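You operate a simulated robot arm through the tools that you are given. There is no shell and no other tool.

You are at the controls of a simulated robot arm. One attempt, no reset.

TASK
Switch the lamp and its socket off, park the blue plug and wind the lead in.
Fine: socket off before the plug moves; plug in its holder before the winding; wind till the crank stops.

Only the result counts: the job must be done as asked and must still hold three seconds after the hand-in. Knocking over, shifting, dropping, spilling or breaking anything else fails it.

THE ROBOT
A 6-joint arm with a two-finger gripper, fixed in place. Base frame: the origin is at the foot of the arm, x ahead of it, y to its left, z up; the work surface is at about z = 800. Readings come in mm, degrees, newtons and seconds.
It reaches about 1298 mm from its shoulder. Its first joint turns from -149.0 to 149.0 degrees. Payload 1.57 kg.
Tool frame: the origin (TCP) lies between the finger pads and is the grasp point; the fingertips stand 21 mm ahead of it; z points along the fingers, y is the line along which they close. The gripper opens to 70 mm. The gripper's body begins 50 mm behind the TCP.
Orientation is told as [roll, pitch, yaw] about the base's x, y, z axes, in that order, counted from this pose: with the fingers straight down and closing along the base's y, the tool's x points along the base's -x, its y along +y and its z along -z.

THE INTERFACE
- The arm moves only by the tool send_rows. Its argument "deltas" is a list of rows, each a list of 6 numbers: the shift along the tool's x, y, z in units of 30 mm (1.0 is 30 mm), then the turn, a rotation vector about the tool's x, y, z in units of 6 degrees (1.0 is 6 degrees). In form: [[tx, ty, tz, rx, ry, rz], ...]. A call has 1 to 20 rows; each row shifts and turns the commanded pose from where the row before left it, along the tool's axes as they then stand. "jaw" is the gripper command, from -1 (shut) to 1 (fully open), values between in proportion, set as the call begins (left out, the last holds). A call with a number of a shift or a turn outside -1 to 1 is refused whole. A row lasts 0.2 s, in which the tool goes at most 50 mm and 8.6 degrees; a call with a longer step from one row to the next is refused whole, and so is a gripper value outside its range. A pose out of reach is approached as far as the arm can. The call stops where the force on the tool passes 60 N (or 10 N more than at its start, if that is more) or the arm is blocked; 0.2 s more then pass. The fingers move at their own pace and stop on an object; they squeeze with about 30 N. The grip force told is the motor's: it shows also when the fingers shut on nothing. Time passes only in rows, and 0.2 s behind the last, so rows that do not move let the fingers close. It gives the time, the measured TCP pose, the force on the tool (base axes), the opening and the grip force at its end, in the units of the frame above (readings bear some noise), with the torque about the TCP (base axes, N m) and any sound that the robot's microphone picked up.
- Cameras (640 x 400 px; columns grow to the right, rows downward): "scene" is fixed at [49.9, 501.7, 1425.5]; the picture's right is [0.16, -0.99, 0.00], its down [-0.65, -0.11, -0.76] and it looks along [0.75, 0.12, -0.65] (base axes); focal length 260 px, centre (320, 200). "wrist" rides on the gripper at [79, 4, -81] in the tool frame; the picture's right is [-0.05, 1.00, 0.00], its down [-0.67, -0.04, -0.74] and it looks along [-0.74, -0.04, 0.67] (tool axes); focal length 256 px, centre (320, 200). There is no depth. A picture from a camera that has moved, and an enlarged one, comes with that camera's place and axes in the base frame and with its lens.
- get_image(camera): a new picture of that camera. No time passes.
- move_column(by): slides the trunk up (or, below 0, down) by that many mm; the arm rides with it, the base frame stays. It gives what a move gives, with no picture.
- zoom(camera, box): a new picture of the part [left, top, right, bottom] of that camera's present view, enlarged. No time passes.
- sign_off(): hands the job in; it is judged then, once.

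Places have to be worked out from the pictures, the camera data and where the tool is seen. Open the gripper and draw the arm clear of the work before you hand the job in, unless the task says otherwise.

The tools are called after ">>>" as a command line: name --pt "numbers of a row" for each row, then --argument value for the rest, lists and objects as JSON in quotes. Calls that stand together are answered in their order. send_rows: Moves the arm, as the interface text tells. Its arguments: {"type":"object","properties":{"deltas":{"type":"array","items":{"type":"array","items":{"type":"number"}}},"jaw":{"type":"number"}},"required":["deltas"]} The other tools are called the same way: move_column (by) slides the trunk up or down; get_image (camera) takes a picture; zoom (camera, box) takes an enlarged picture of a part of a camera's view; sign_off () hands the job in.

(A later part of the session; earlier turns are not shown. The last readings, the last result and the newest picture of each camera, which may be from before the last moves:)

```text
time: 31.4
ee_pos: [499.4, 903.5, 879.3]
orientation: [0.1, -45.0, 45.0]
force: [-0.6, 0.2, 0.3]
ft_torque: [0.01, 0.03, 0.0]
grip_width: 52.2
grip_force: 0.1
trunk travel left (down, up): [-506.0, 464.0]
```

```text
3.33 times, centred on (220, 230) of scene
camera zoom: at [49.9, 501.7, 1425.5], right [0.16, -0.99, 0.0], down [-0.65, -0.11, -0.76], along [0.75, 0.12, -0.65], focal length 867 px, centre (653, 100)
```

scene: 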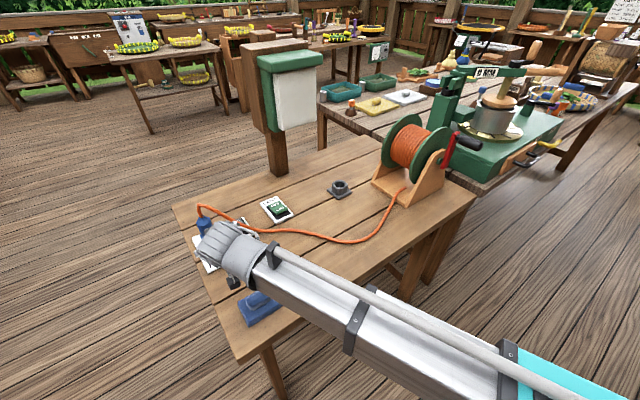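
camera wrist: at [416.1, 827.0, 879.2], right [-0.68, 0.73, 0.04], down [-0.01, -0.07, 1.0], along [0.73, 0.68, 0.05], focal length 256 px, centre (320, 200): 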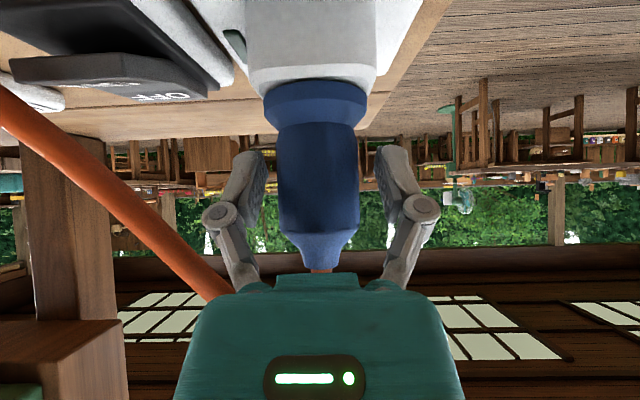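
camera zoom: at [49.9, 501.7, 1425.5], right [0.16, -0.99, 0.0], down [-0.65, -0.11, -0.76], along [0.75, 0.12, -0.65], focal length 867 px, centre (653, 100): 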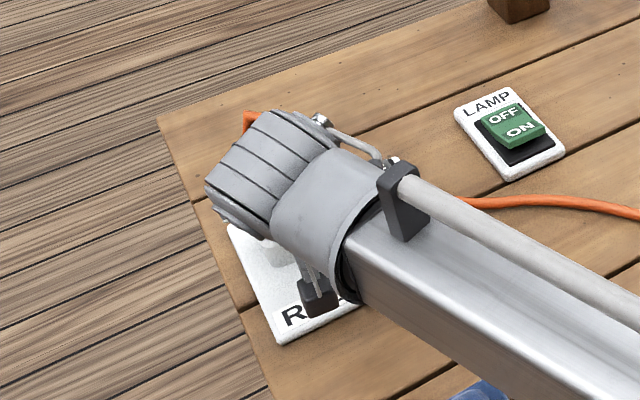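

The plug is centred between the fingers at the grasp point. I close the gripper.

>>> send_rows --pt "0 0 0 0 0 0" --pt "0 0 0 0 0 0" --pt "0 0 0 0 0 0" --pt "0 0 0 0 0 0" --jaw -1

>>> get_image --camera "wrist"

```text
time: 32.4
ee_pos: [499.4, 902.8, 878.8]
orientation: [0.0, -45.0, 44.9]
force: [0.7, -0.8, 1.4]
ft_torque: [-0.07, -0.04, -0.01]
grip_width: 37.1
grip_force: 30.0
trunk travel left (down, up): [-506.0, 464.0]
```

```text
taken
camera wrist: at [415.8, 826.5, 879.4], right [-0.68, 0.73, 0.04], down [-0.01, -0.07, 1.0], along [0.73, 0.68, 0.05], focal length 256 px, centre (320, 200)
```

wrist: 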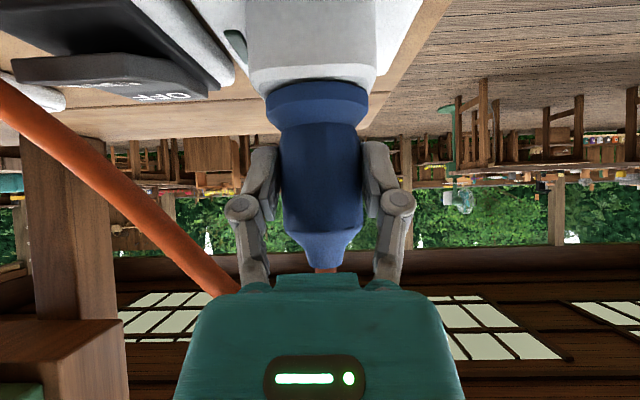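

It holds the plug at 37 mm. I pull straight up with the trunk, 25 mm first, and check that it comes out.

>>> move_column --by 25

>>> get_image --camera "wrist"

```text
time: 33.1
ee_pos: [499.2, 904.3, 904.7]
orientation: [0.2, -45.0, 45.1]
force: [-0.2, -0.7, -0.9]
ft_torque: [-0.03, -0.03, 0.01]
grip_width: 36.6
grip_force: 29.8
trunk travel left (down, up): [-531.0, 439.0]
```

```text
taken
camera wrist: at [415.8, 826.9, 904.1], right [-0.68, 0.73, 0.04], down [-0.01, -0.07, 1.0], along [0.73, 0.68, 0.05], focal length 256 px, centre (320, 200)
```

wrist: 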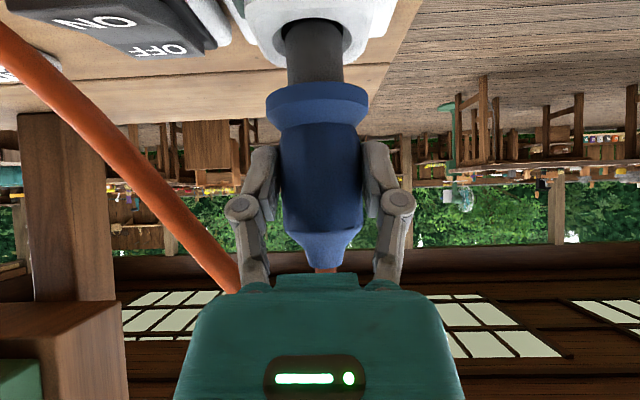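

The plug is sliding out cleanly with its round shank. I lift 75 mm more to bring it fully clear and look.

>>> move_column --by 75

>>> get_image --camera "wrist"

>>> get_image --camera "scene"

```text
time: 34.2
ee_pos: [498.4, 904.1, 979.4]
orientation: [0.1, -45.1, 45.0]
force: [-0.1, -0.5, -0.2]
ft_torque: [-0.01, -0.01, 0.03]
grip_width: 36.8
grip_force: 29.7
trunk travel left (down, up): [-606.0, 364.0]
```

```text
taken
camera wrist: at [415.8, 826.9, 979.1], right [-0.68, 0.73, 0.04], down [-0.01, -0.07, 1.0], along [0.73, 0.68, 0.05], focal length 256 px, centre (320, 200)
```

wrist: 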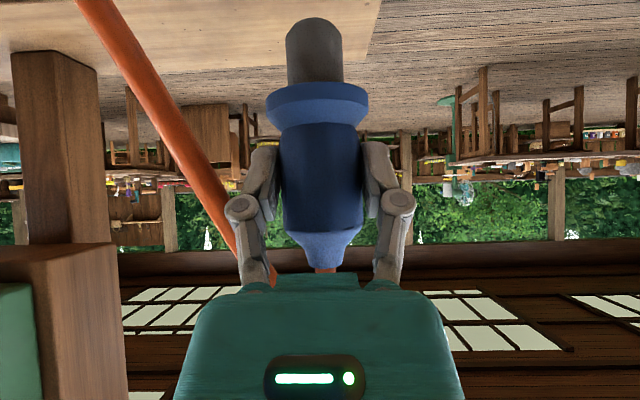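

```text
taken
```

scene: 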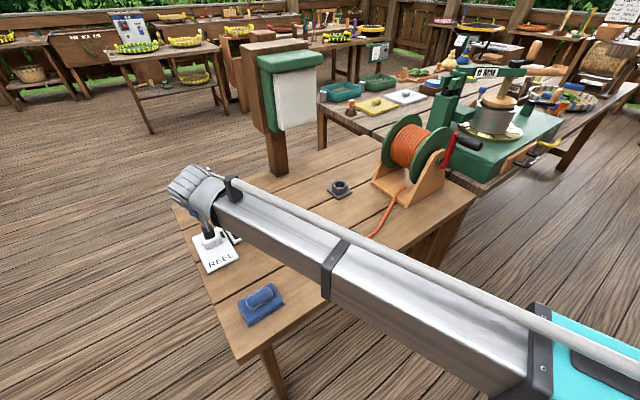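

The plug is out; its shank (≈25 mm dia., tip 71 mm below TCP) is clear. I back off 150 mm and 60 mm aside to see the empty socket hole, to learn how the plug axis sits relative to the TCP.

>>> send_rows --pt "0.707 -0.4 -0.707 0 0 0" --pt "0.707 -0.4 -0.707 0 0 0" --pt "0.707 -0.4 -0.707 0 0 0" --pt "0.707 -0.4 -0.707 0 0 0" --pt "0.707 -0.4 -0.707 0 0 0"

>>> get_image --camera "wrist"

>>> zoom --camera "wrist" --box '[300, 0, 460, 100]'

>>> get_image --camera "scene"

```text
time: 35.4
ee_pos: [436.1, 757.4, 980.2]
orientation: [0.1, -45.1, 45.0]
force: [-0.7, -0.2, -0.9]
ft_torque: [-0.02, 0.01, 0.01]
grip_width: 36.9
grip_force: 30.2
out of reach, approached as far as the arm can: row 3
trunk travel left (down, up): [-606.0, 364.0]
```

```text
taken
camera wrist: at [352.3, 679.9, 979.3], right [-0.68, 0.73, 0.04], down [-0.01, -0.07, 1.0], along [0.73, 0.68, 0.06], focal length 256 px, centre (320, 200)
```

wrist: 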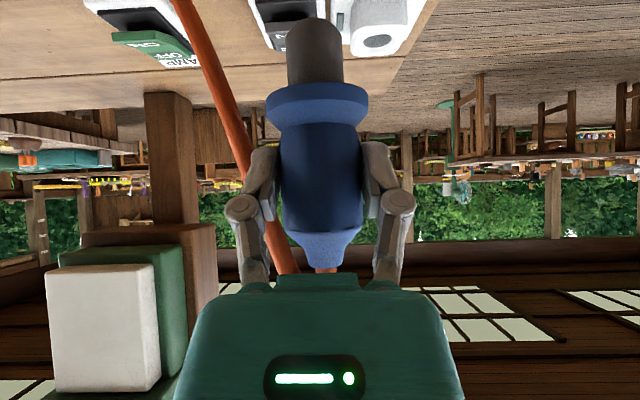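

```text
4.00 times, centred on (380, 50) of wrist
camera zoom: at [352.3, 679.9, 979.3], right [-0.68, 0.73, 0.04], down [-0.01, -0.07, 1.0], along [0.73, 0.68, 0.06], focal length 1024 px, centre (80, 800)
```

zoom: 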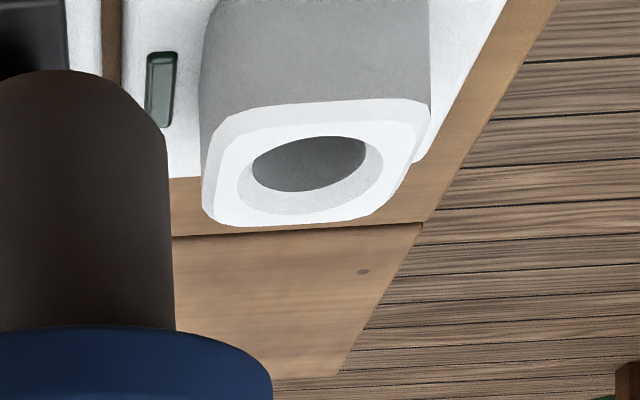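

```text
taken
```

scene: 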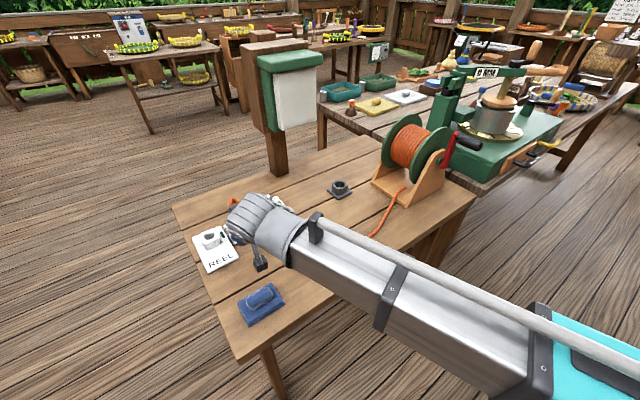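

The hole sits exactly where the TCP was when gripping (axis offset within a few mm; socket top z≈842). Now I carry the plug along the table to the same relative viewpoint in front of the grey holder (est. (810,555)).

>>> send_rows --pt "0.0386 -0.971 -0.0386 0 0 0" --pt "0.0386 -0.971 -0.0386 0 0 0" --pt "0.0386 -0.971 -0.0386 0 0 0" --pt "0.0386 -0.971 -0.0386 0 0 0" --pt "0.0386 -0.971 -0.0386 0 0 0" --pt "0.0386 -0.971 -0.0386 0 0 0" --pt "0.0386 -0.971 -0.0386 0 0 0" --pt "0.0386 -0.971 -0.0386 0 0 0"

>>> get_image --camera "wrist"

>>> get_image --camera "scene"

```text
time: 37.2
ee_pos: [591.5, 581.6, 977.5]
orientation: [0.2, -45.0, 45.0]
force: [0.3, -0.2, -0.8]
ft_torque: [-0.04, 0.01, -0.03]
grip_width: 37.0
grip_force: 30.0
out of reach, approached as far as the arm can: row 1
trunk travel left (down, up): [-606.0, 364.0]
```

```text
taken
camera wrist: at [507.1, 503.5, 979.2], right [-0.68, 0.73, 0.04], down [-0.01, -0.07, 1.0], along [0.73, 0.68, 0.05], focal length 256 px, centre (320, 200)
```

wrist: 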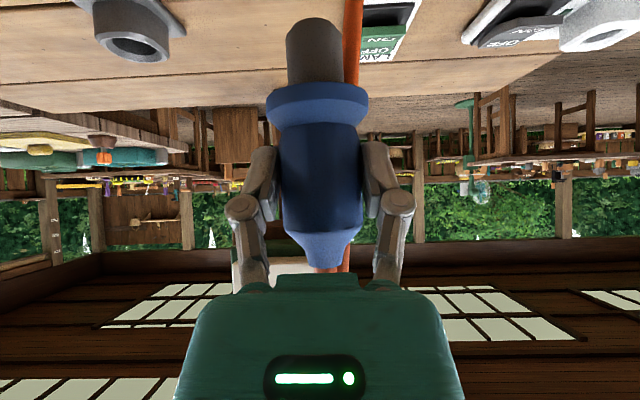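

```text
taken
```

scene: 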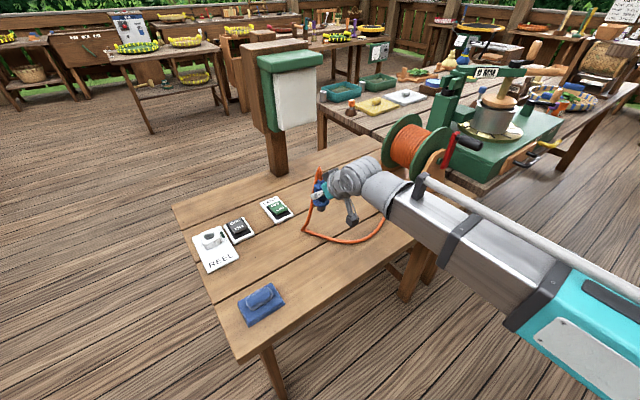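

The holder is visible at left, ray giving about (807,550,837). I continue to the matching viewpoint.

>>> send_rows --pt "0.0386 -0.971 -0.0386 0 0 0" --pt "0.0386 -0.971 -0.0386 0 0 0" --pt "0.0386 -0.971 -0.0386 0 0 0" --pt "0.0386 -0.971 -0.0386 0 0 0" --pt "0.0386 -0.971 -0.0386 0 0 0" --pt "0.0386 -0.971 -0.0386 0 0 0" --pt "0.0386 -0.971 -0.0386 0 0 0" --pt "0.0386 -0.971 -0.0386 0 0 0"

>>> get_image --camera "wrist"

>>> zoom --camera "wrist" --box '[300, 0, 460, 100]'

>>> get_image --camera "scene"

```text
time: 39.0
ee_pos: [742.9, 406.7, 979.9]
orientation: [0.1, -45.0, 44.9]
force: [-0.3, 0.1, -0.8]
ft_torque: [0.0, -0.05, 0.0]
grip_width: 36.7
grip_force: 29.7
out of reach, approached as far as the arm can: row 3
trunk travel left (down, up): [-606.0, 364.0]
```

```text
taken
camera wrist: at [660.7, 329.8, 979.2], right [-0.68, 0.73, 0.04], down [-0.01, -0.07, 1.0], along [0.73, 0.68, 0.05], focal length 256 px, centre (320, 200)
```

wrist: 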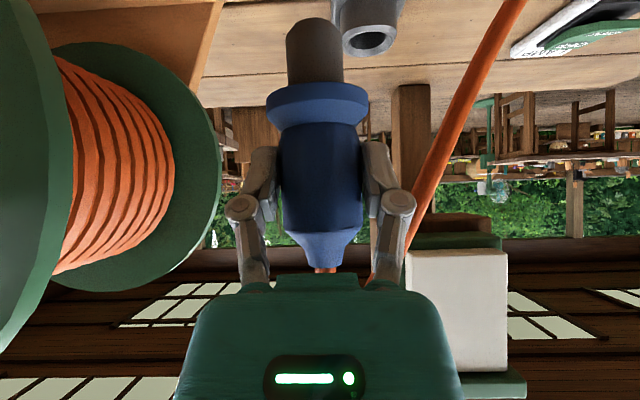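

```text
4.00 times, centred on (380, 50) of wrist
camera zoom: at [660.7, 329.8, 979.2], right [-0.68, 0.73, 0.04], down [-0.01, -0.07, 1.0], along [0.73, 0.68, 0.05], focal length 1024 px, centre (80, 800)
```

zoom: 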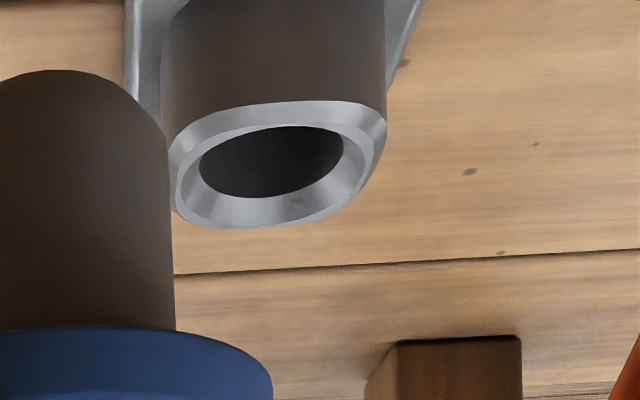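

```text
taken
```

scene: 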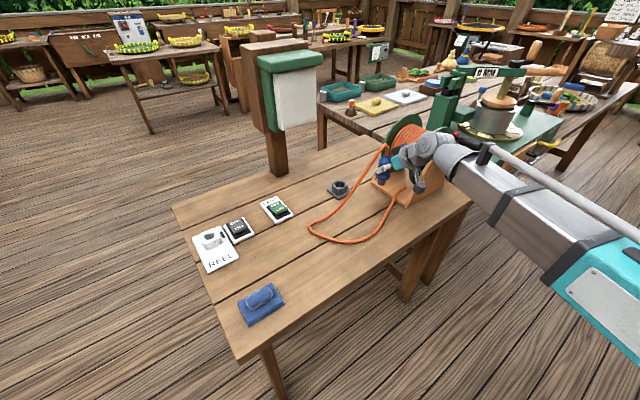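

Triangulation puts the holder rim centre at about (817,550,834) with a roomy chamfered bore. I move sideways away from the reel first, then forward until the plug is above the bore.

>>> send_rows --pt "0 0.83 0 0 0 0" --pt "0 0.83 0 0 0 0" --pt "-0.596 0 0.596 0 0 0" --pt "-0.596 0 0.596 0 0 0" --pt "-0.596 0 0.596 0 0 0" --pt "-0.596 0 0.596 0 0 0" --pt "-0.596 0 0.596 0 0 0" --pt "-0.596 0 0.596 0 0 0"

>>> get_image --camera "wrist"

>>> zoom --camera "scene" --box '[280, 100, 480, 225]'

```text
time: 40.8
ee_pos: [819.6, 552.1, 979.7]
orientation: [0.1, -45.0, 45.1]
force: [0.7, 0.0, -0.4]
ft_torque: [0.01, -0.03, 0.01]
grip_width: 36.8
grip_force: 30.3
trunk travel left (down, up): [-606.0, 364.0]
```

```text
taken
camera wrist: at [736.2, 474.9, 979.0], right [-0.68, 0.73, 0.04], down [-0.01, -0.07, 1.0], along [0.73, 0.68, 0.05], focal length 256 px, centre (320, 200)
```

wrist: 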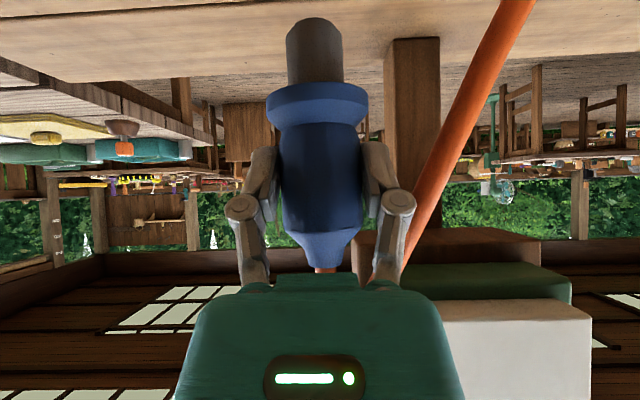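

```text
3.20 times, centred on (380, 162) of scene
camera zoom: at [49.9, 501.7, 1425.5], right [0.16, -0.99, 0.0], down [-0.65, -0.11, -0.76], along [0.75, 0.12, -0.65], focal length 832 px, centre (128, 320)
```

zoom: 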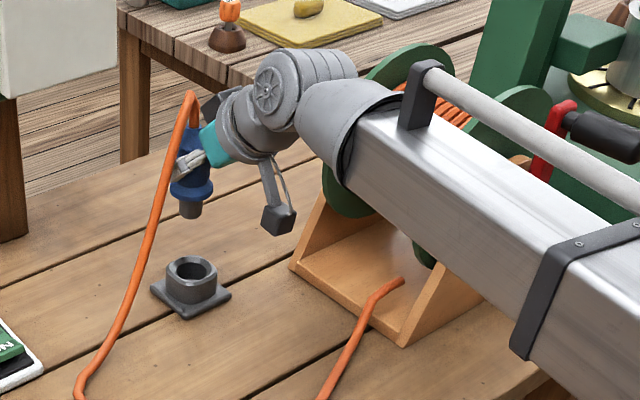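

Readings and the scene view agree that the plug stands about 5–6 mm too far out radially. I correct back 5.5 mm and lower to just above the rim.

>>> send_rows --pt "0.13 0 -0.13 0 0 0"

>>> move_column --by -60

>>> zoom --camera "scene" --box '[290, 140, 410, 215]'

>>> get_image --camera "wrist"

```text
time: 41.2
ee_pos: [815.9, 547.6, 979.2]
orientation: [0.2, -45.1, 45.0]
force: [0.1, -1.3, -1.2]
ft_torque: [-0.01, 0.01, 0.01]
grip_width: 36.8
grip_force: 30.4
trunk travel left (down, up): [-606.0, 364.0]
```

```text
time: 42.2
ee_pos: [815.6, 546.8, 919.5]
orientation: [0.2, -45.1, 45.0]
force: [-0.4, -0.2, -0.5]
ft_torque: [-0.02, 0.03, -0.02]
grip_width: 36.9
grip_force: 29.8
trunk travel left (down, up): [-546.0, 424.0]
```

```text
5.33 times, centred on (350, 178) of scene
camera zoom: at [49.9, 501.7, 1425.5], right [0.16, -0.99, 0.0], down [-0.65, -0.11, -0.76], along [0.75, 0.12, -0.65], focal length 1388 px, centre (160, 320)
```

zoom: 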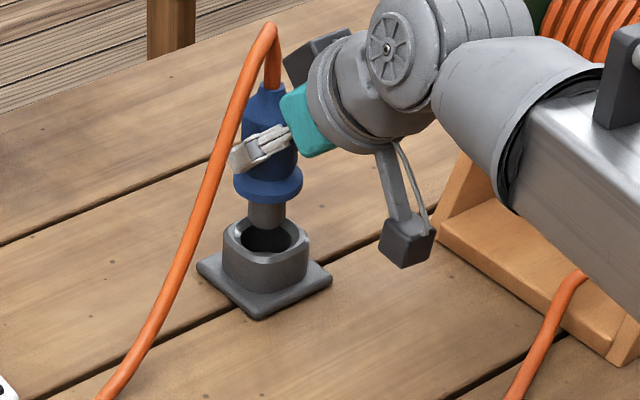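

```text
taken
camera wrist: at [731.9, 470.0, 919.2], right [-0.68, 0.73, 0.04], down [-0.01, -0.07, 1.0], along [0.73, 0.68, 0.06], focal length 256 px, centre (320, 200)
```

wrist: 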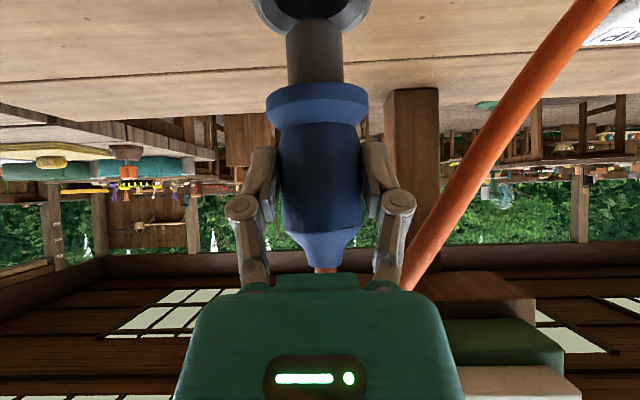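

The shank is over the bore within a couple of mm. I correct 2 mm and lower 30 mm into it.

>>> send_rows --pt "0.05 -0.03 -0.05 0 0 0"

>>> move_column --by -30

>>> zoom --camera "scene" --box '[290, 140, 410, 215]'

>>> get_image --camera "wrist"

```text
time: 42.6
ee_pos: [815.2, 544.8, 918.7]
orientation: [0.1, -44.9, 44.9]
force: [0.4, -0.3, -1.1]
ft_torque: [0.0, 0.0, 0.01]
grip_width: 37.1
grip_force: 30.0
trunk travel left (down, up): [-546.0, 424.0]
```

```text
time: 43.4
ee_pos: [814.6, 545.4, 889.5]
orientation: [0.1, -45.0, 45.0]
force: [0.4, 0.3, -0.7]
ft_torque: [-0.02, 0.01, -0.02]
grip_width: 36.6
grip_force: 29.6
trunk travel left (down, up): [-516.0, 454.0]
```

```text
5.33 times, centred on (350, 178) of scene
camera zoom: at [49.9, 501.7, 1425.5], right [0.16, -0.99, 0.0], down [-0.65, -0.11, -0.76], along [0.75, 0.12, -0.65], focal length 1388 px, centre (160, 320)
```

zoom: 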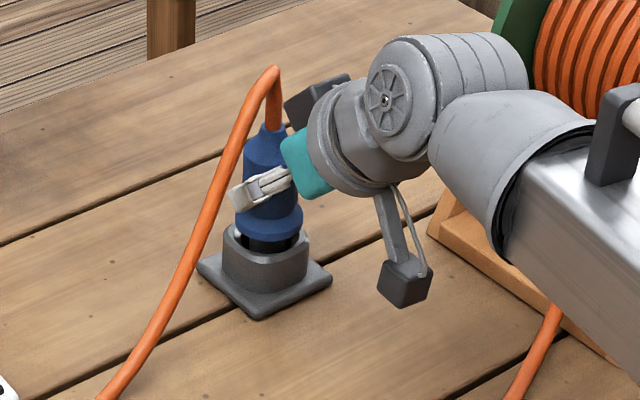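

```text
taken
camera wrist: at [730.6, 467.7, 889.2], right [-0.68, 0.73, 0.04], down [-0.01, -0.07, 1.0], along [0.73, 0.68, 0.05], focal length 256 px, centre (320, 200)
```

wrist: 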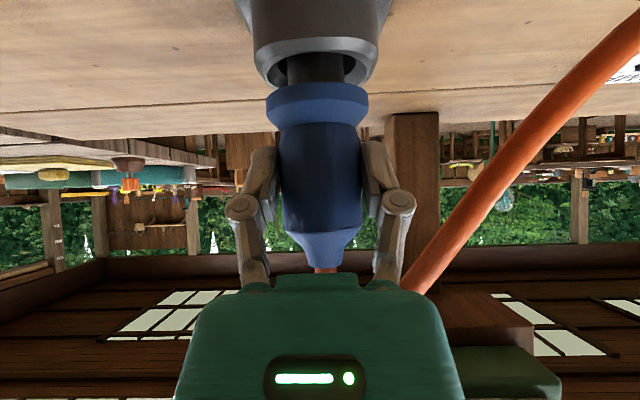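

The shank is entering freely. I lower 12 mm more and read the force.

>>> move_column --by -12

>>> get_image --camera "wrist"

```text
time: 44.0
ee_pos: [814.2, 543.8, 878.6]
orientation: [0.1, -45.3, 44.9]
force: [3.7, 1.3, 18.8]
ft_torque: [0.35, -0.33, -0.03]
grip_width: 36.7
grip_force: 30.3
trunk travel left (down, up): [-504.0, 466.0]
```

```text
taken
camera wrist: at [730.4, 467.6, 878.7], right [-0.68, 0.73, 0.04], down [-0.02, -0.07, 1.0], along [0.73, 0.68, 0.06], focal length 256 px, centre (320, 200)
```

wrist: 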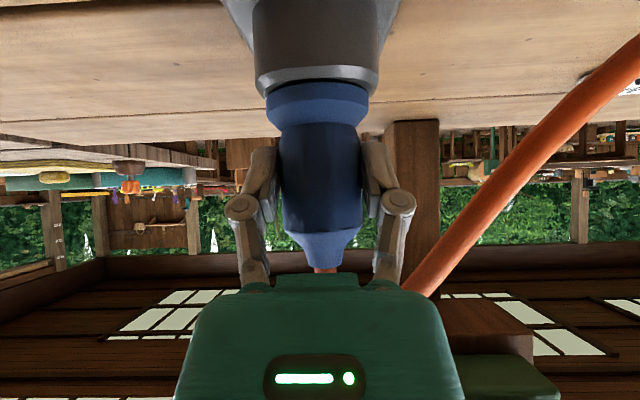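

The collar is seated on the rim (19 N of contact). I ease off 1 mm and open the jaw to about 50 mm.

>>> move_column --by 1

>>> send_rows --pt "0 0 0 0 0 0" --pt "0 0 0 0 0 0" --pt "0 0 0 0 0 0" --jaw 0.45

>>> get_image --camera "wrist"

>>> zoom --camera "scene" --box '[290, 130, 430, 230]'

```text
time: 44.5
ee_pos: [813.3, 544.7, 879.0]
orientation: [0.2, -45.1, 45.0]
force: [4.7, 2.1, 15.3]
ft_torque: [0.35, -0.38, 0.01]
grip_width: 37.0
grip_force: 29.9
trunk travel left (down, up): [-505.0, 465.0]
```

```text
time: 45.3
ee_pos: [813.0, 545.1, 879.4]
orientation: [0.1, -45.0, 45.0]
force: [0.2, 0.2, 1.0]
ft_torque: [-0.01, 0.0, 0.0]
grip_width: 50.7
grip_force: 0.1
trunk travel left (down, up): [-505.0, 465.0]
```

```text
taken
camera wrist: at [730.5, 467.7, 878.2], right [-0.68, 0.73, 0.04], down [-0.01, -0.07, 1.0], along [0.73, 0.68, 0.05], focal length 256 px, centre (320, 200)
```

wrist: 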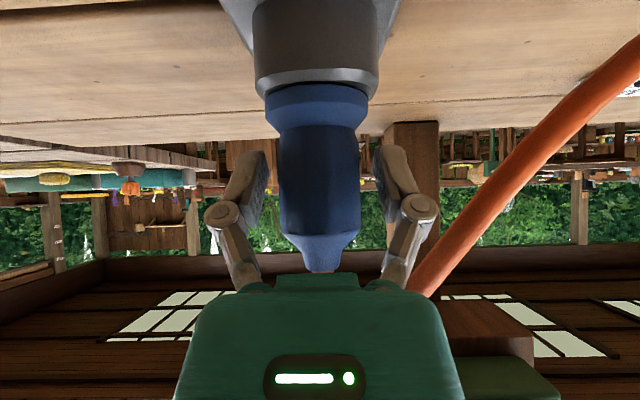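

```text
4.00 times, centred on (360, 180) of scene
camera zoom: at [49.9, 501.7, 1425.5], right [0.16, -0.99, 0.0], down [-0.65, -0.11, -0.76], along [0.75, 0.12, -0.65], focal length 1041 px, centre (160, 280)
```

zoom: 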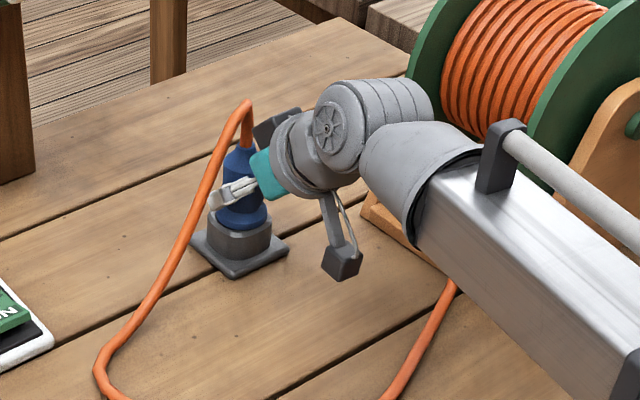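

The plug stands in its holder and is released. I retreat straight back 120 mm, then raise the trunk.

>>> send_rows --pt "0.5 0 -0.5 0 0 0" --pt "0.707 0 -0.707 0 0 0" --pt "0.707 0 -0.707 0 0 0" --pt "0.707 0 -0.707 0 0 0" --pt "0.707 0 -0.707 0 0 0"

>>> move_column --by 180

>>> get_image --camera "wrist"

>>> get_image --camera "scene"

```text
time: 46.5
ee_pos: [713.7, 443.8, 877.5]
orientation: [0.0, -44.9, 45.1]
force: [-0.7, 0.0, 0.4]
ft_torque: [0.01, 0.02, -0.02]
grip_width: 50.7
grip_force: 0.1
trunk travel left (down, up): [-505.0, 465.0]
```

```text
time: 48.5
ee_pos: [712.8, 444.7, 1057.5]
orientation: [0.1, -44.9, 45.0]
force: [-0.7, -0.6, -0.2]
ft_torque: [0.0, 0.01, 0.01]
grip_width: 50.8
grip_force: 0.1
trunk travel left (down, up): [-685.0, 285.0]
```

```text
taken
camera wrist: at [630.6, 367.0, 1058.2], right [-0.68, 0.73, 0.04], down [-0.01, -0.06, 1.0], along [0.73, 0.68, 0.05], focal length 256 px, centre (320, 200)
```

wrist: 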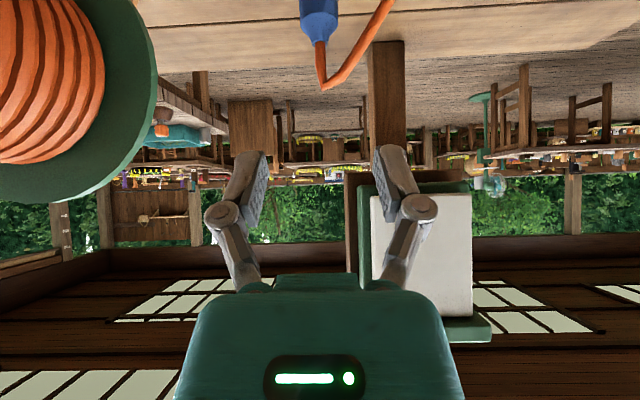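

```text
taken
```

scene: 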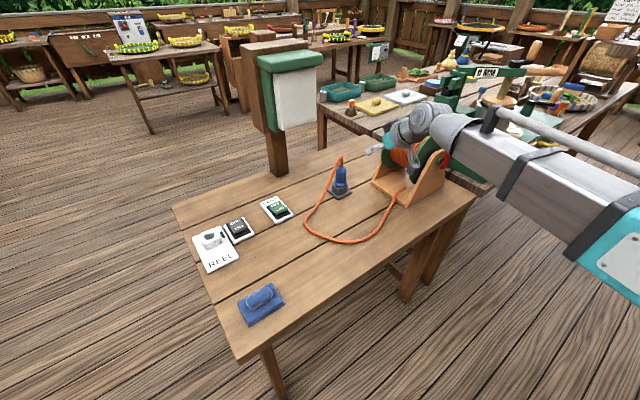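

The plug stays parked. From both cameras I place the reel's axle along the radial direction with the crank on the robot side: hub about (827,212,950), knob up at about z 1050, pointing at the robot. I back off, then move across in front of it to look.

>>> send_rows --pt "0.676 0 -0.676 0 0 0" --pt "0.676 0 -0.676 0 0 0" --pt "0.676 0 -0.676 0 0 0" --pt "0.676 0 -0.676 0 0 0" --pt "0.676 0 -0.676 0 0 0" --pt "0.676 0 -0.676 0 0 0" --pt "0.676 0 -0.676 0 0 0" --pt "0.676 0 -0.676 0 0 0" --pt "0.676 0 -0.676 0 0 0"

>>> get_image --camera "wrist"

>>> get_image --camera "scene"

```text
time: 50.5
ee_pos: [585.1, 297.4, 1057.9]
orientation: [0.2, -44.9, 45.0]
force: [-0.8, -0.1, -0.8]
ft_torque: [0.0, -0.02, 0.01]
grip_width: 50.6
grip_force: 0.1
out of reach, approached as far as the arm can: row 7, 8, 9
trunk travel left (down, up): [-685.0, 285.0]
```

```text
taken
camera wrist: at [502.1, 220.3, 1058.2], right [-0.68, 0.73, 0.04], down [-0.01, -0.06, 1.0], along [0.73, 0.68, 0.05], focal length 256 px, centre (320, 200)
```

wrist: 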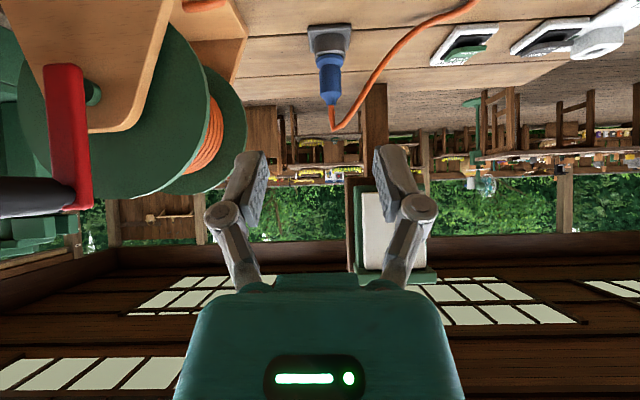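

```text
taken
```

scene: 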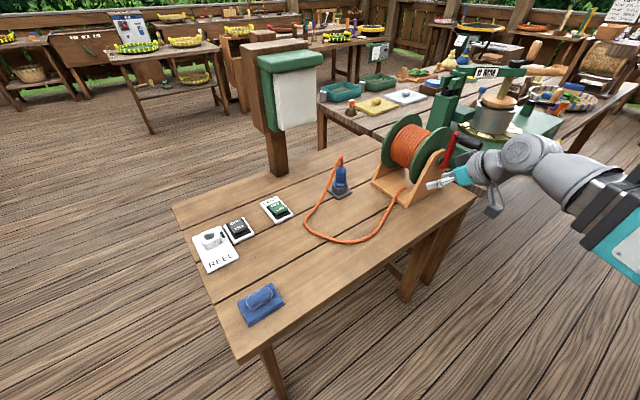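

The wrist hit its minimum radius, but moving across −y' frees it. Knob junction reads about t −430, z≈1055, hub z≈955. I move across to stand in front of the crank.

>>> send_rows --pt "0 -0.95 0 0 0 0" --pt "0 -0.95 0 0 0 0" --pt "0 -0.95 0 0 0 0" --pt "0 -0.95 0 0 0 0"

>>> get_image --camera "wrist"

>>> get_image --camera "scene"

```text
time: 51.5
ee_pos: [665.1, 216.7, 1058.8]
orientation: [0.2, -44.9, 45.0]
force: [-0.7, 0.6, 0.2]
ft_torque: [-0.02, 0.0, 0.02]
grip_width: 50.4
grip_force: 0.2
trunk travel left (down, up): [-685.0, 285.0]
```

```text
taken
camera wrist: at [581.2, 138.9, 1058.2], right [-0.68, 0.73, 0.04], down [-0.01, -0.07, 1.0], along [0.73, 0.68, 0.05], focal length 256 px, centre (320, 200)
```

wrist: 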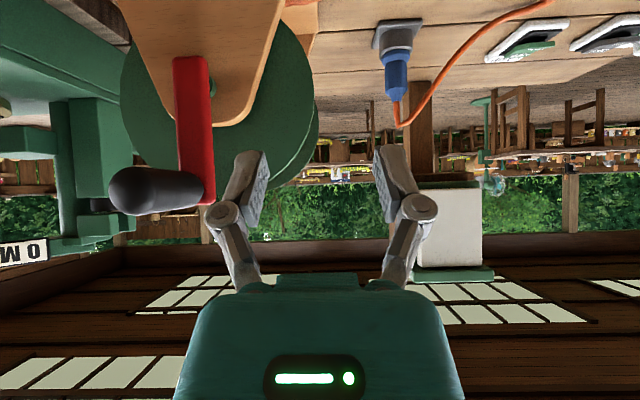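

```text
taken
```

scene: 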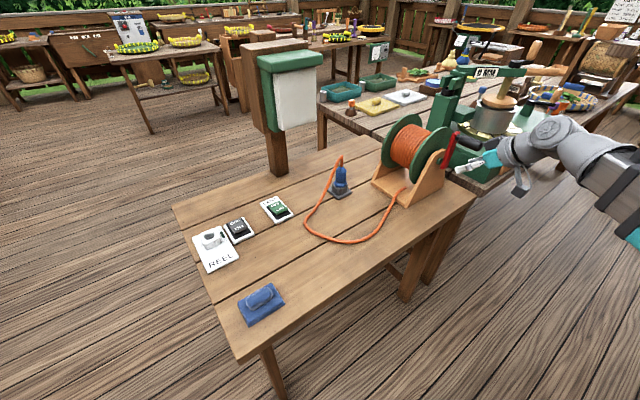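

From here: axle at about t −427, z 955, crank radius ≈98, knob (≈30 mm dia.) from r 662 to 728 at the top. I zoom in to see how the lead enters the drum, to choose the winding direction.

>>> zoom --camera "wrist" --box '[90, 0, 330, 220]'

>>> zoom --camera "scene" --box '[360, 105, 500, 215]'

```text
1.82 times, centred on (210, 110) of wrist
camera zoom: at [581.2, 138.9, 1058.2], right [-0.68, 0.73, 0.04], down [-0.01, -0.07, 1.0], along [0.73, 0.68, 0.05], focal length 465 px, centre (520, 364)
```

zoom: 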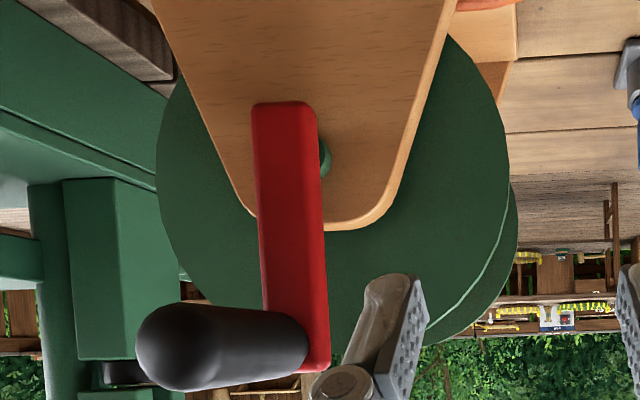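

```text
3.64 times, centred on (430, 160) of scene
camera zoom: at [49.9, 501.7, 1425.5], right [0.16, -0.99, 0.0], down [-0.65, -0.11, -0.76], along [0.75, 0.12, -0.65], focal length 946 px, centre (-80, 346)
```

zoom: 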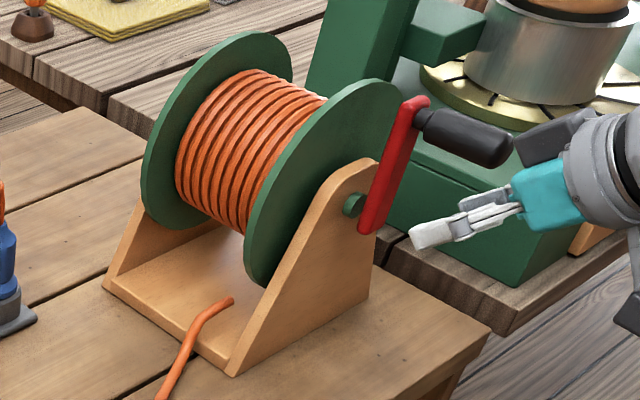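

No arrow shown, so I'll find the direction by feel. Only the trunk and wrist pitch change height, so my plan is to pinch the knob (closing along y') and follow the circle by pitching while the arm moves. First I lower the trunk 167 mm and align with the crank plane, staying short of the knob.

>>> move_column --by -167

>>> send_rows --pt "0.1355 -0.917 -0.1355 0 0 0" --pt "0.1355 -0.917 -0.1355 0 0 0" --pt "0.1355 -0.917 -0.1355 0 0 0" --pt "0.1355 -0.917 -0.1355 0 0 0"

>>> get_image --camera "wrist"

>>> get_image --camera "scene"

```text
time: 53.4
ee_pos: [664.2, 216.3, 890.8]
orientation: [0.2, -44.9, 45.0]
force: [0.3, -0.5, 0.0]
ft_torque: [0.0, 0.0, 0.02]
grip_width: 50.6
grip_force: 0.1
trunk travel left (down, up): [-518.0, 452.0]
```

```text
time: 54.4
ee_pos: [727.5, 122.4, 891.0]
orientation: [0.1, -44.8, 45.0]
force: [-0.3, -0.1, -0.2]
ft_torque: [-0.04, -0.02, -0.01]
grip_width: 50.7
grip_force: 0.0
trunk travel left (down, up): [-518.0, 452.0]
```

```text
taken
camera wrist: at [644.0, 45.4, 891.2], right [-0.68, 0.73, 0.04], down [-0.01, -0.06, 1.0], along [0.73, 0.68, 0.05], focal length 256 px, centre (320, 200)
```

wrist: 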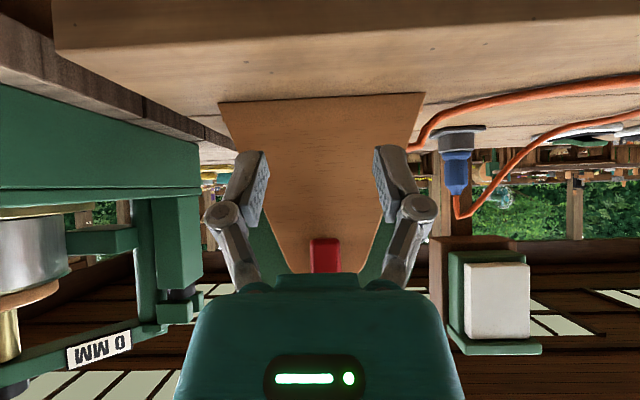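

```text
taken
```

scene: 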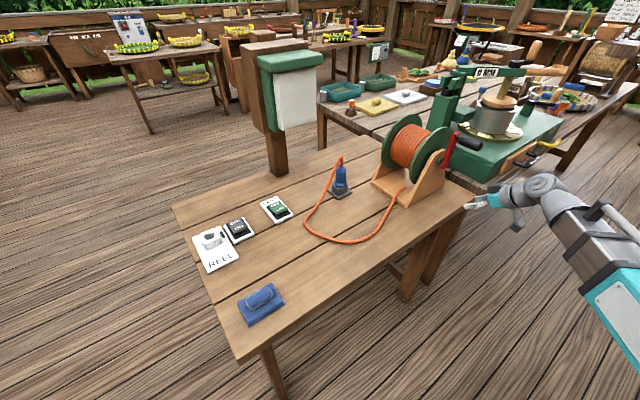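

The crank arm is on the tool's centre line (t ≈ −428), and the green machine's side is at t ≈ −660, leaving room. Now I pitch the tool up toward horizontal, short of the knob, and read the height.

>>> send_rows --pt "-0.348 0 -0.348 0 -1 0" --pt "-0.417 0 -0.3375 0 -1 0" --pt "-0.4815 0 -0.3127 0 -1 0" --pt "-0.5396 0 -0.2749 0 -1 0" --pt "-0.5886 0 -0.226 0 -1 0" --pt "-0.6264 0 -0.1678 0 -1 0"

>>> get_image --camera "wrist"

>>> get_image --camera "scene"

```text
time: 55.8
ee_pos: [726.3, 122.4, 993.9]
orientation: [0.3, -81.2, 44.7]
force: [-0.8, -0.1, 0.3]
ft_torque: [0.0, 0.0, 0.0]
grip_width: 50.7
grip_force: 0.1
out of reach, approached as far as the arm can: row 6
trunk travel left (down, up): [-518.0, 452.0]
```

```text
taken
camera wrist: at [658.1, 60.0, 927.0], right [-0.7, 0.71, 0.05], down [-0.42, -0.47, 0.77], along [0.58, 0.52, 0.63], focal length 256 px, centre (320, 200)
```

wrist: 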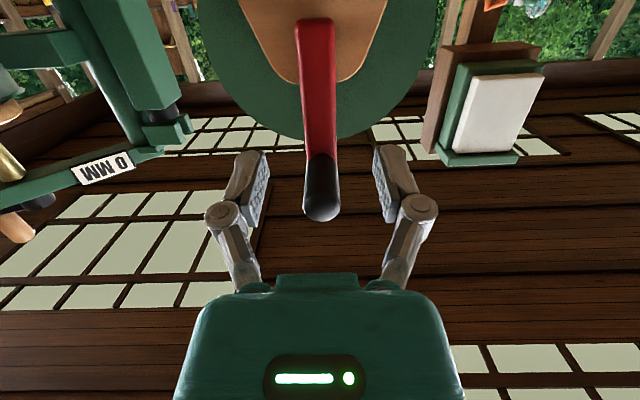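

```text
taken
```

scene: 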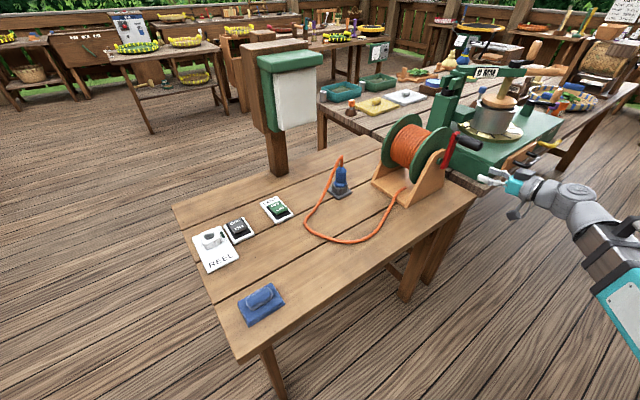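

Height follows pitch with L≈184.5 mm (wrist pivot z≈1022), and the knob is centred between the fingers, axis z≈1055. I pitch on to about 100° to bring the grasp point to the knob's height, still short of it.

>>> send_rows --pt "-0.5007 0 -0.0775 0 -0.7917 0" --pt "-0.5084 0 -0.036 0 -0.7917 0" --pt "-0.509 0 0.0062 0 -0.7917 0" --pt "-0.5027 0 0.048 0 -0.7917 0"

>>> get_image --camera "wrist"

>>> zoom --camera "scene" --box '[400, 90, 600, 215]'

```text
time: 56.8
ee_pos: [726.8, 120.5, 1055.0]
orientation: [179.6, -79.9, -134.5]
force: [0.0, 0.2, 0.0]
ft_torque: [0.0, 0.04, 0.0]
grip_width: 50.9
grip_force: 0.2
trunk travel left (down, up): [-518.0, 452.0]
```

```text
taken
camera wrist: at [675.7, 76.5, 961.6], right [-0.71, 0.7, 0.05], down [-0.57, -0.63, 0.53], along [0.4, 0.35, 0.85], focal length 256 px, centre (320, 200)
```

wrist: 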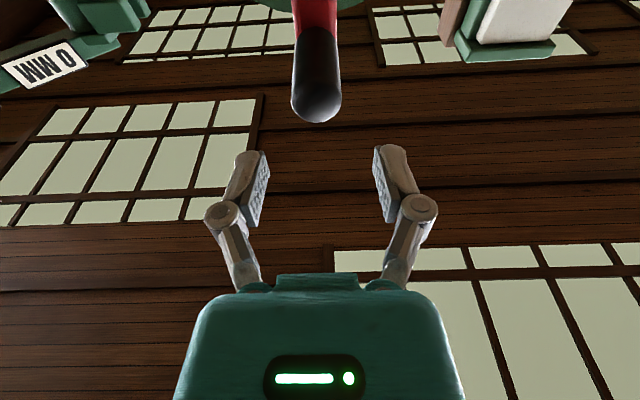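

```text
3.20 times, centred on (500, 152) of scene
camera zoom: at [49.9, 501.7, 1425.5], right [0.16, -0.99, 0.0], down [-0.65, -0.11, -0.76], along [0.75, 0.12, -0.65], focal length 832 px, centre (-256, 352)
```

zoom: 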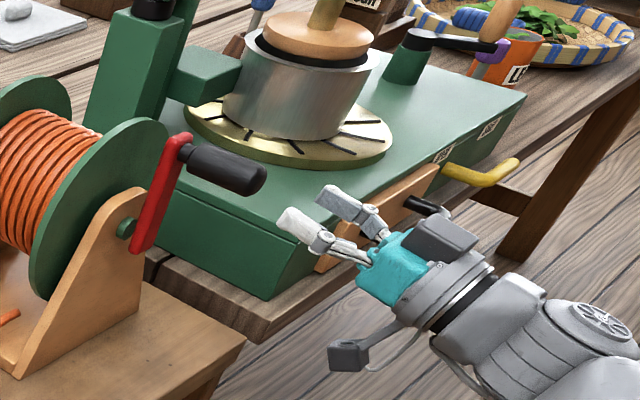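

The grasp point is now level with the knob (z 1055) and in line (t −429). I advance 85 mm so the fingers straddle the knob.

>>> send_rows --pt "0.1254 0 0.697 0 0 0" --pt "0.1254 0 0.697 0 0 0" --pt "0.1254 0 0.697 0 0 0" --pt "0.1254 0 0.697 0 0 0"

>>> get_image --camera "wrist"

>>> zoom --camera "scene" --box '[400, 90, 600, 215]'

```text
time: 57.8
ee_pos: [788.5, 182.1, 1054.3]
orientation: [179.4, -80.2, -134.6]
force: [0.7, -0.6, 0.8]
ft_torque: [-0.02, -0.01, 0.0]
grip_width: 50.9
grip_force: 0.2
trunk travel left (down, up): [-518.0, 452.0]
```

```text
taken
camera wrist: at [736.3, 137.5, 961.4], right [-0.71, 0.7, 0.05], down [-0.57, -0.63, 0.53], along [0.4, 0.35, 0.85], focal length 256 px, centre (320, 200)
```

wrist: 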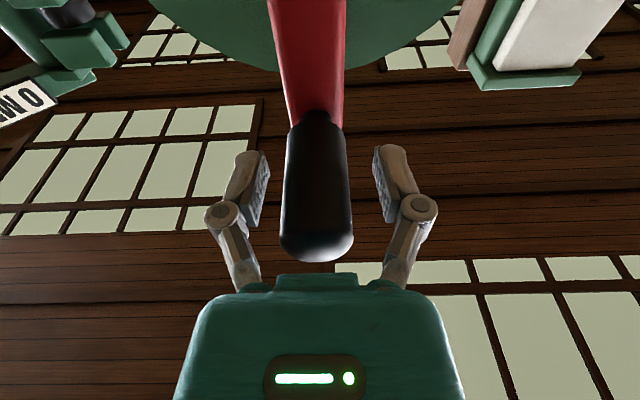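

```text
3.20 times, centred on (500, 152) of scene
camera zoom: at [49.9, 501.7, 1425.5], right [0.16, -0.99, 0.0], down [-0.65, -0.11, -0.76], along [0.75, 0.12, -0.65], focal length 832 px, centre (-256, 352)
```

zoom: 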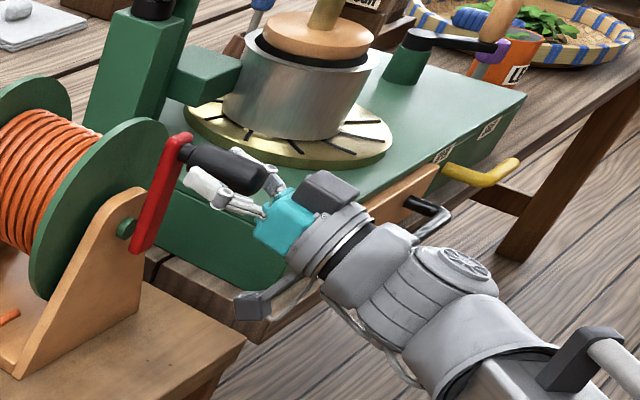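

The knob lies centred between the pads. I close on it.

>>> send_rows --pt "0 0 0 0 0 0" --pt "0 0 0 0 0 0" --pt "0 0 0 0 0 0" --pt "0 0 0 0 0 0" --jaw -1

>>> get_image --camera "wrist"

```text
time: 58.8
ee_pos: [788.1, 180.4, 1054.3]
orientation: [178.8, -80.2, -134.0]
force: [9.7, -11.5, 5.1]
ft_torque: [-0.16, 0.21, -0.6]
grip_width: 28.6
grip_force: 32.3
trunk travel left (down, up): [-518.0, 452.0]
```

```text
taken
camera wrist: at [737.0, 136.1, 961.1], right [-0.71, 0.7, 0.06], down [-0.57, -0.63, 0.53], along [0.41, 0.34, 0.85], focal length 256 px, centre (320, 200)
```

wrist: 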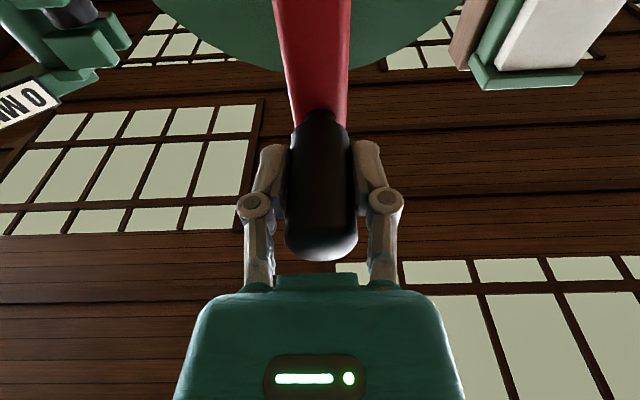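

Pinched at 28.6 mm. I try a small turn: 10° with the knob going toward +y' (away from the machine), and read the force.

>>> send_rows --pt "0.012 0.285 0 0 0.03 0" --pt "0.037 0.283 0 0 0.05 0"

>>> get_image --camera "wrist"

>>> zoom --camera "scene" --box '[280, 100, 500, 250]'

```text
time: 59.2
ee_pos: [787.5, 180.5, 1053.5]
orientation: [175.9, -80.2, -132.2]
force: [9.7, -12.1, 7.5]
ft_torque: [-0.05, 0.15, -0.42]
grip_width: 28.7
grip_force: 31.8
trunk travel left (down, up): [-518.0, 452.0]
stopped in row 2: the force on the tool passed its limit at 67 N (the readings are from after the stop); the commanded pose is now the measured one
```

```text
taken
camera wrist: at [735.4, 138.1, 960.8], right [-0.7, 0.71, 0.06], down [-0.58, -0.62, 0.53], along [0.42, 0.33, 0.85], focal length 256 px, centre (320, 200)
```

wrist: 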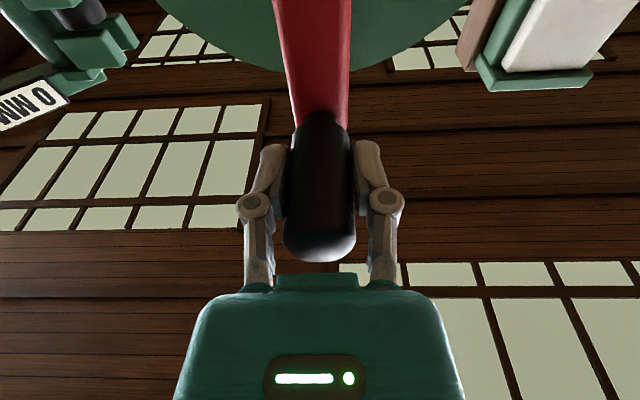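

```text
2.67 times, centred on (390, 175) of scene
camera zoom: at [49.9, 501.7, 1425.5], right [0.16, -0.99, 0.0], down [-0.65, -0.11, -0.76], along [0.75, 0.12, -0.65], focal length 694 px, centre (133, 267)
```

zoom: 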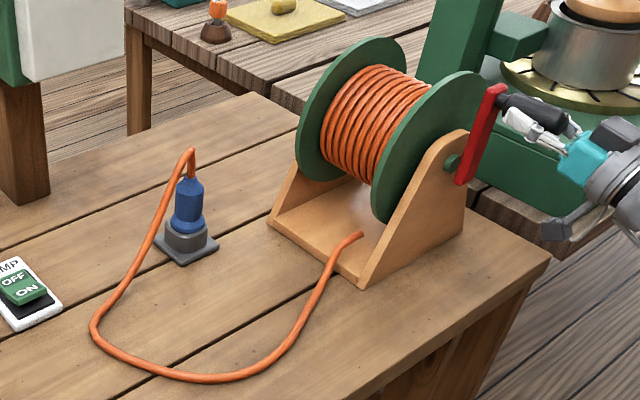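

Blocked that way (67 N, no motion), so it winds with the knob going toward −y'. I try 10° that way.

>>> send_rows --pt "0.012 -0.285 0 0 0.03 0" --pt "0.037 -0.283 0 0 0.05 0"

>>> get_image --camera "wrist"

>>> zoom --camera "scene" --box '[280, 100, 500, 250]'

```text
time: 59.9
ee_pos: [796.2, 171.0, 1053.5]
orientation: [176.8, -80.7, -132.7]
force: [-6.8, -4.4, 1.0]
ft_torque: [0.58, -0.63, 0.22]
grip_width: 28.6
grip_force: 31.6
trunk travel left (down, up): [-518.0, 452.0]
```

```text
taken
camera wrist: at [744.0, 128.4, 960.7], right [-0.7, 0.71, 0.06], down [-0.58, -0.62, 0.54], along [0.42, 0.34, 0.84], focal length 256 px, centre (320, 200)
```

wrist: 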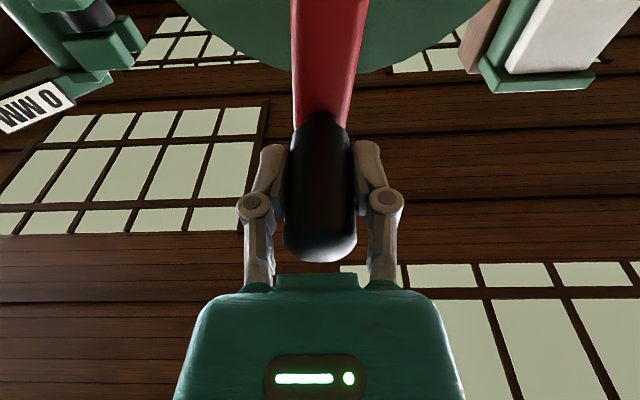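

```text
2.67 times, centred on (390, 175) of scene
camera zoom: at [49.9, 501.7, 1425.5], right [0.16, -0.99, 0.0], down [-0.65, -0.11, -0.76], along [0.75, 0.12, -0.65], focal length 694 px, centre (133, 267)
```

zoom: 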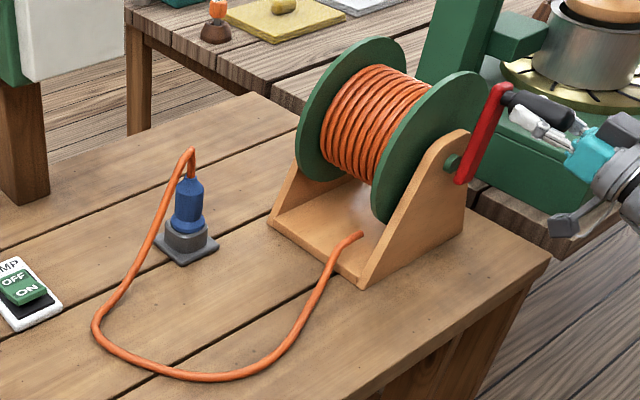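

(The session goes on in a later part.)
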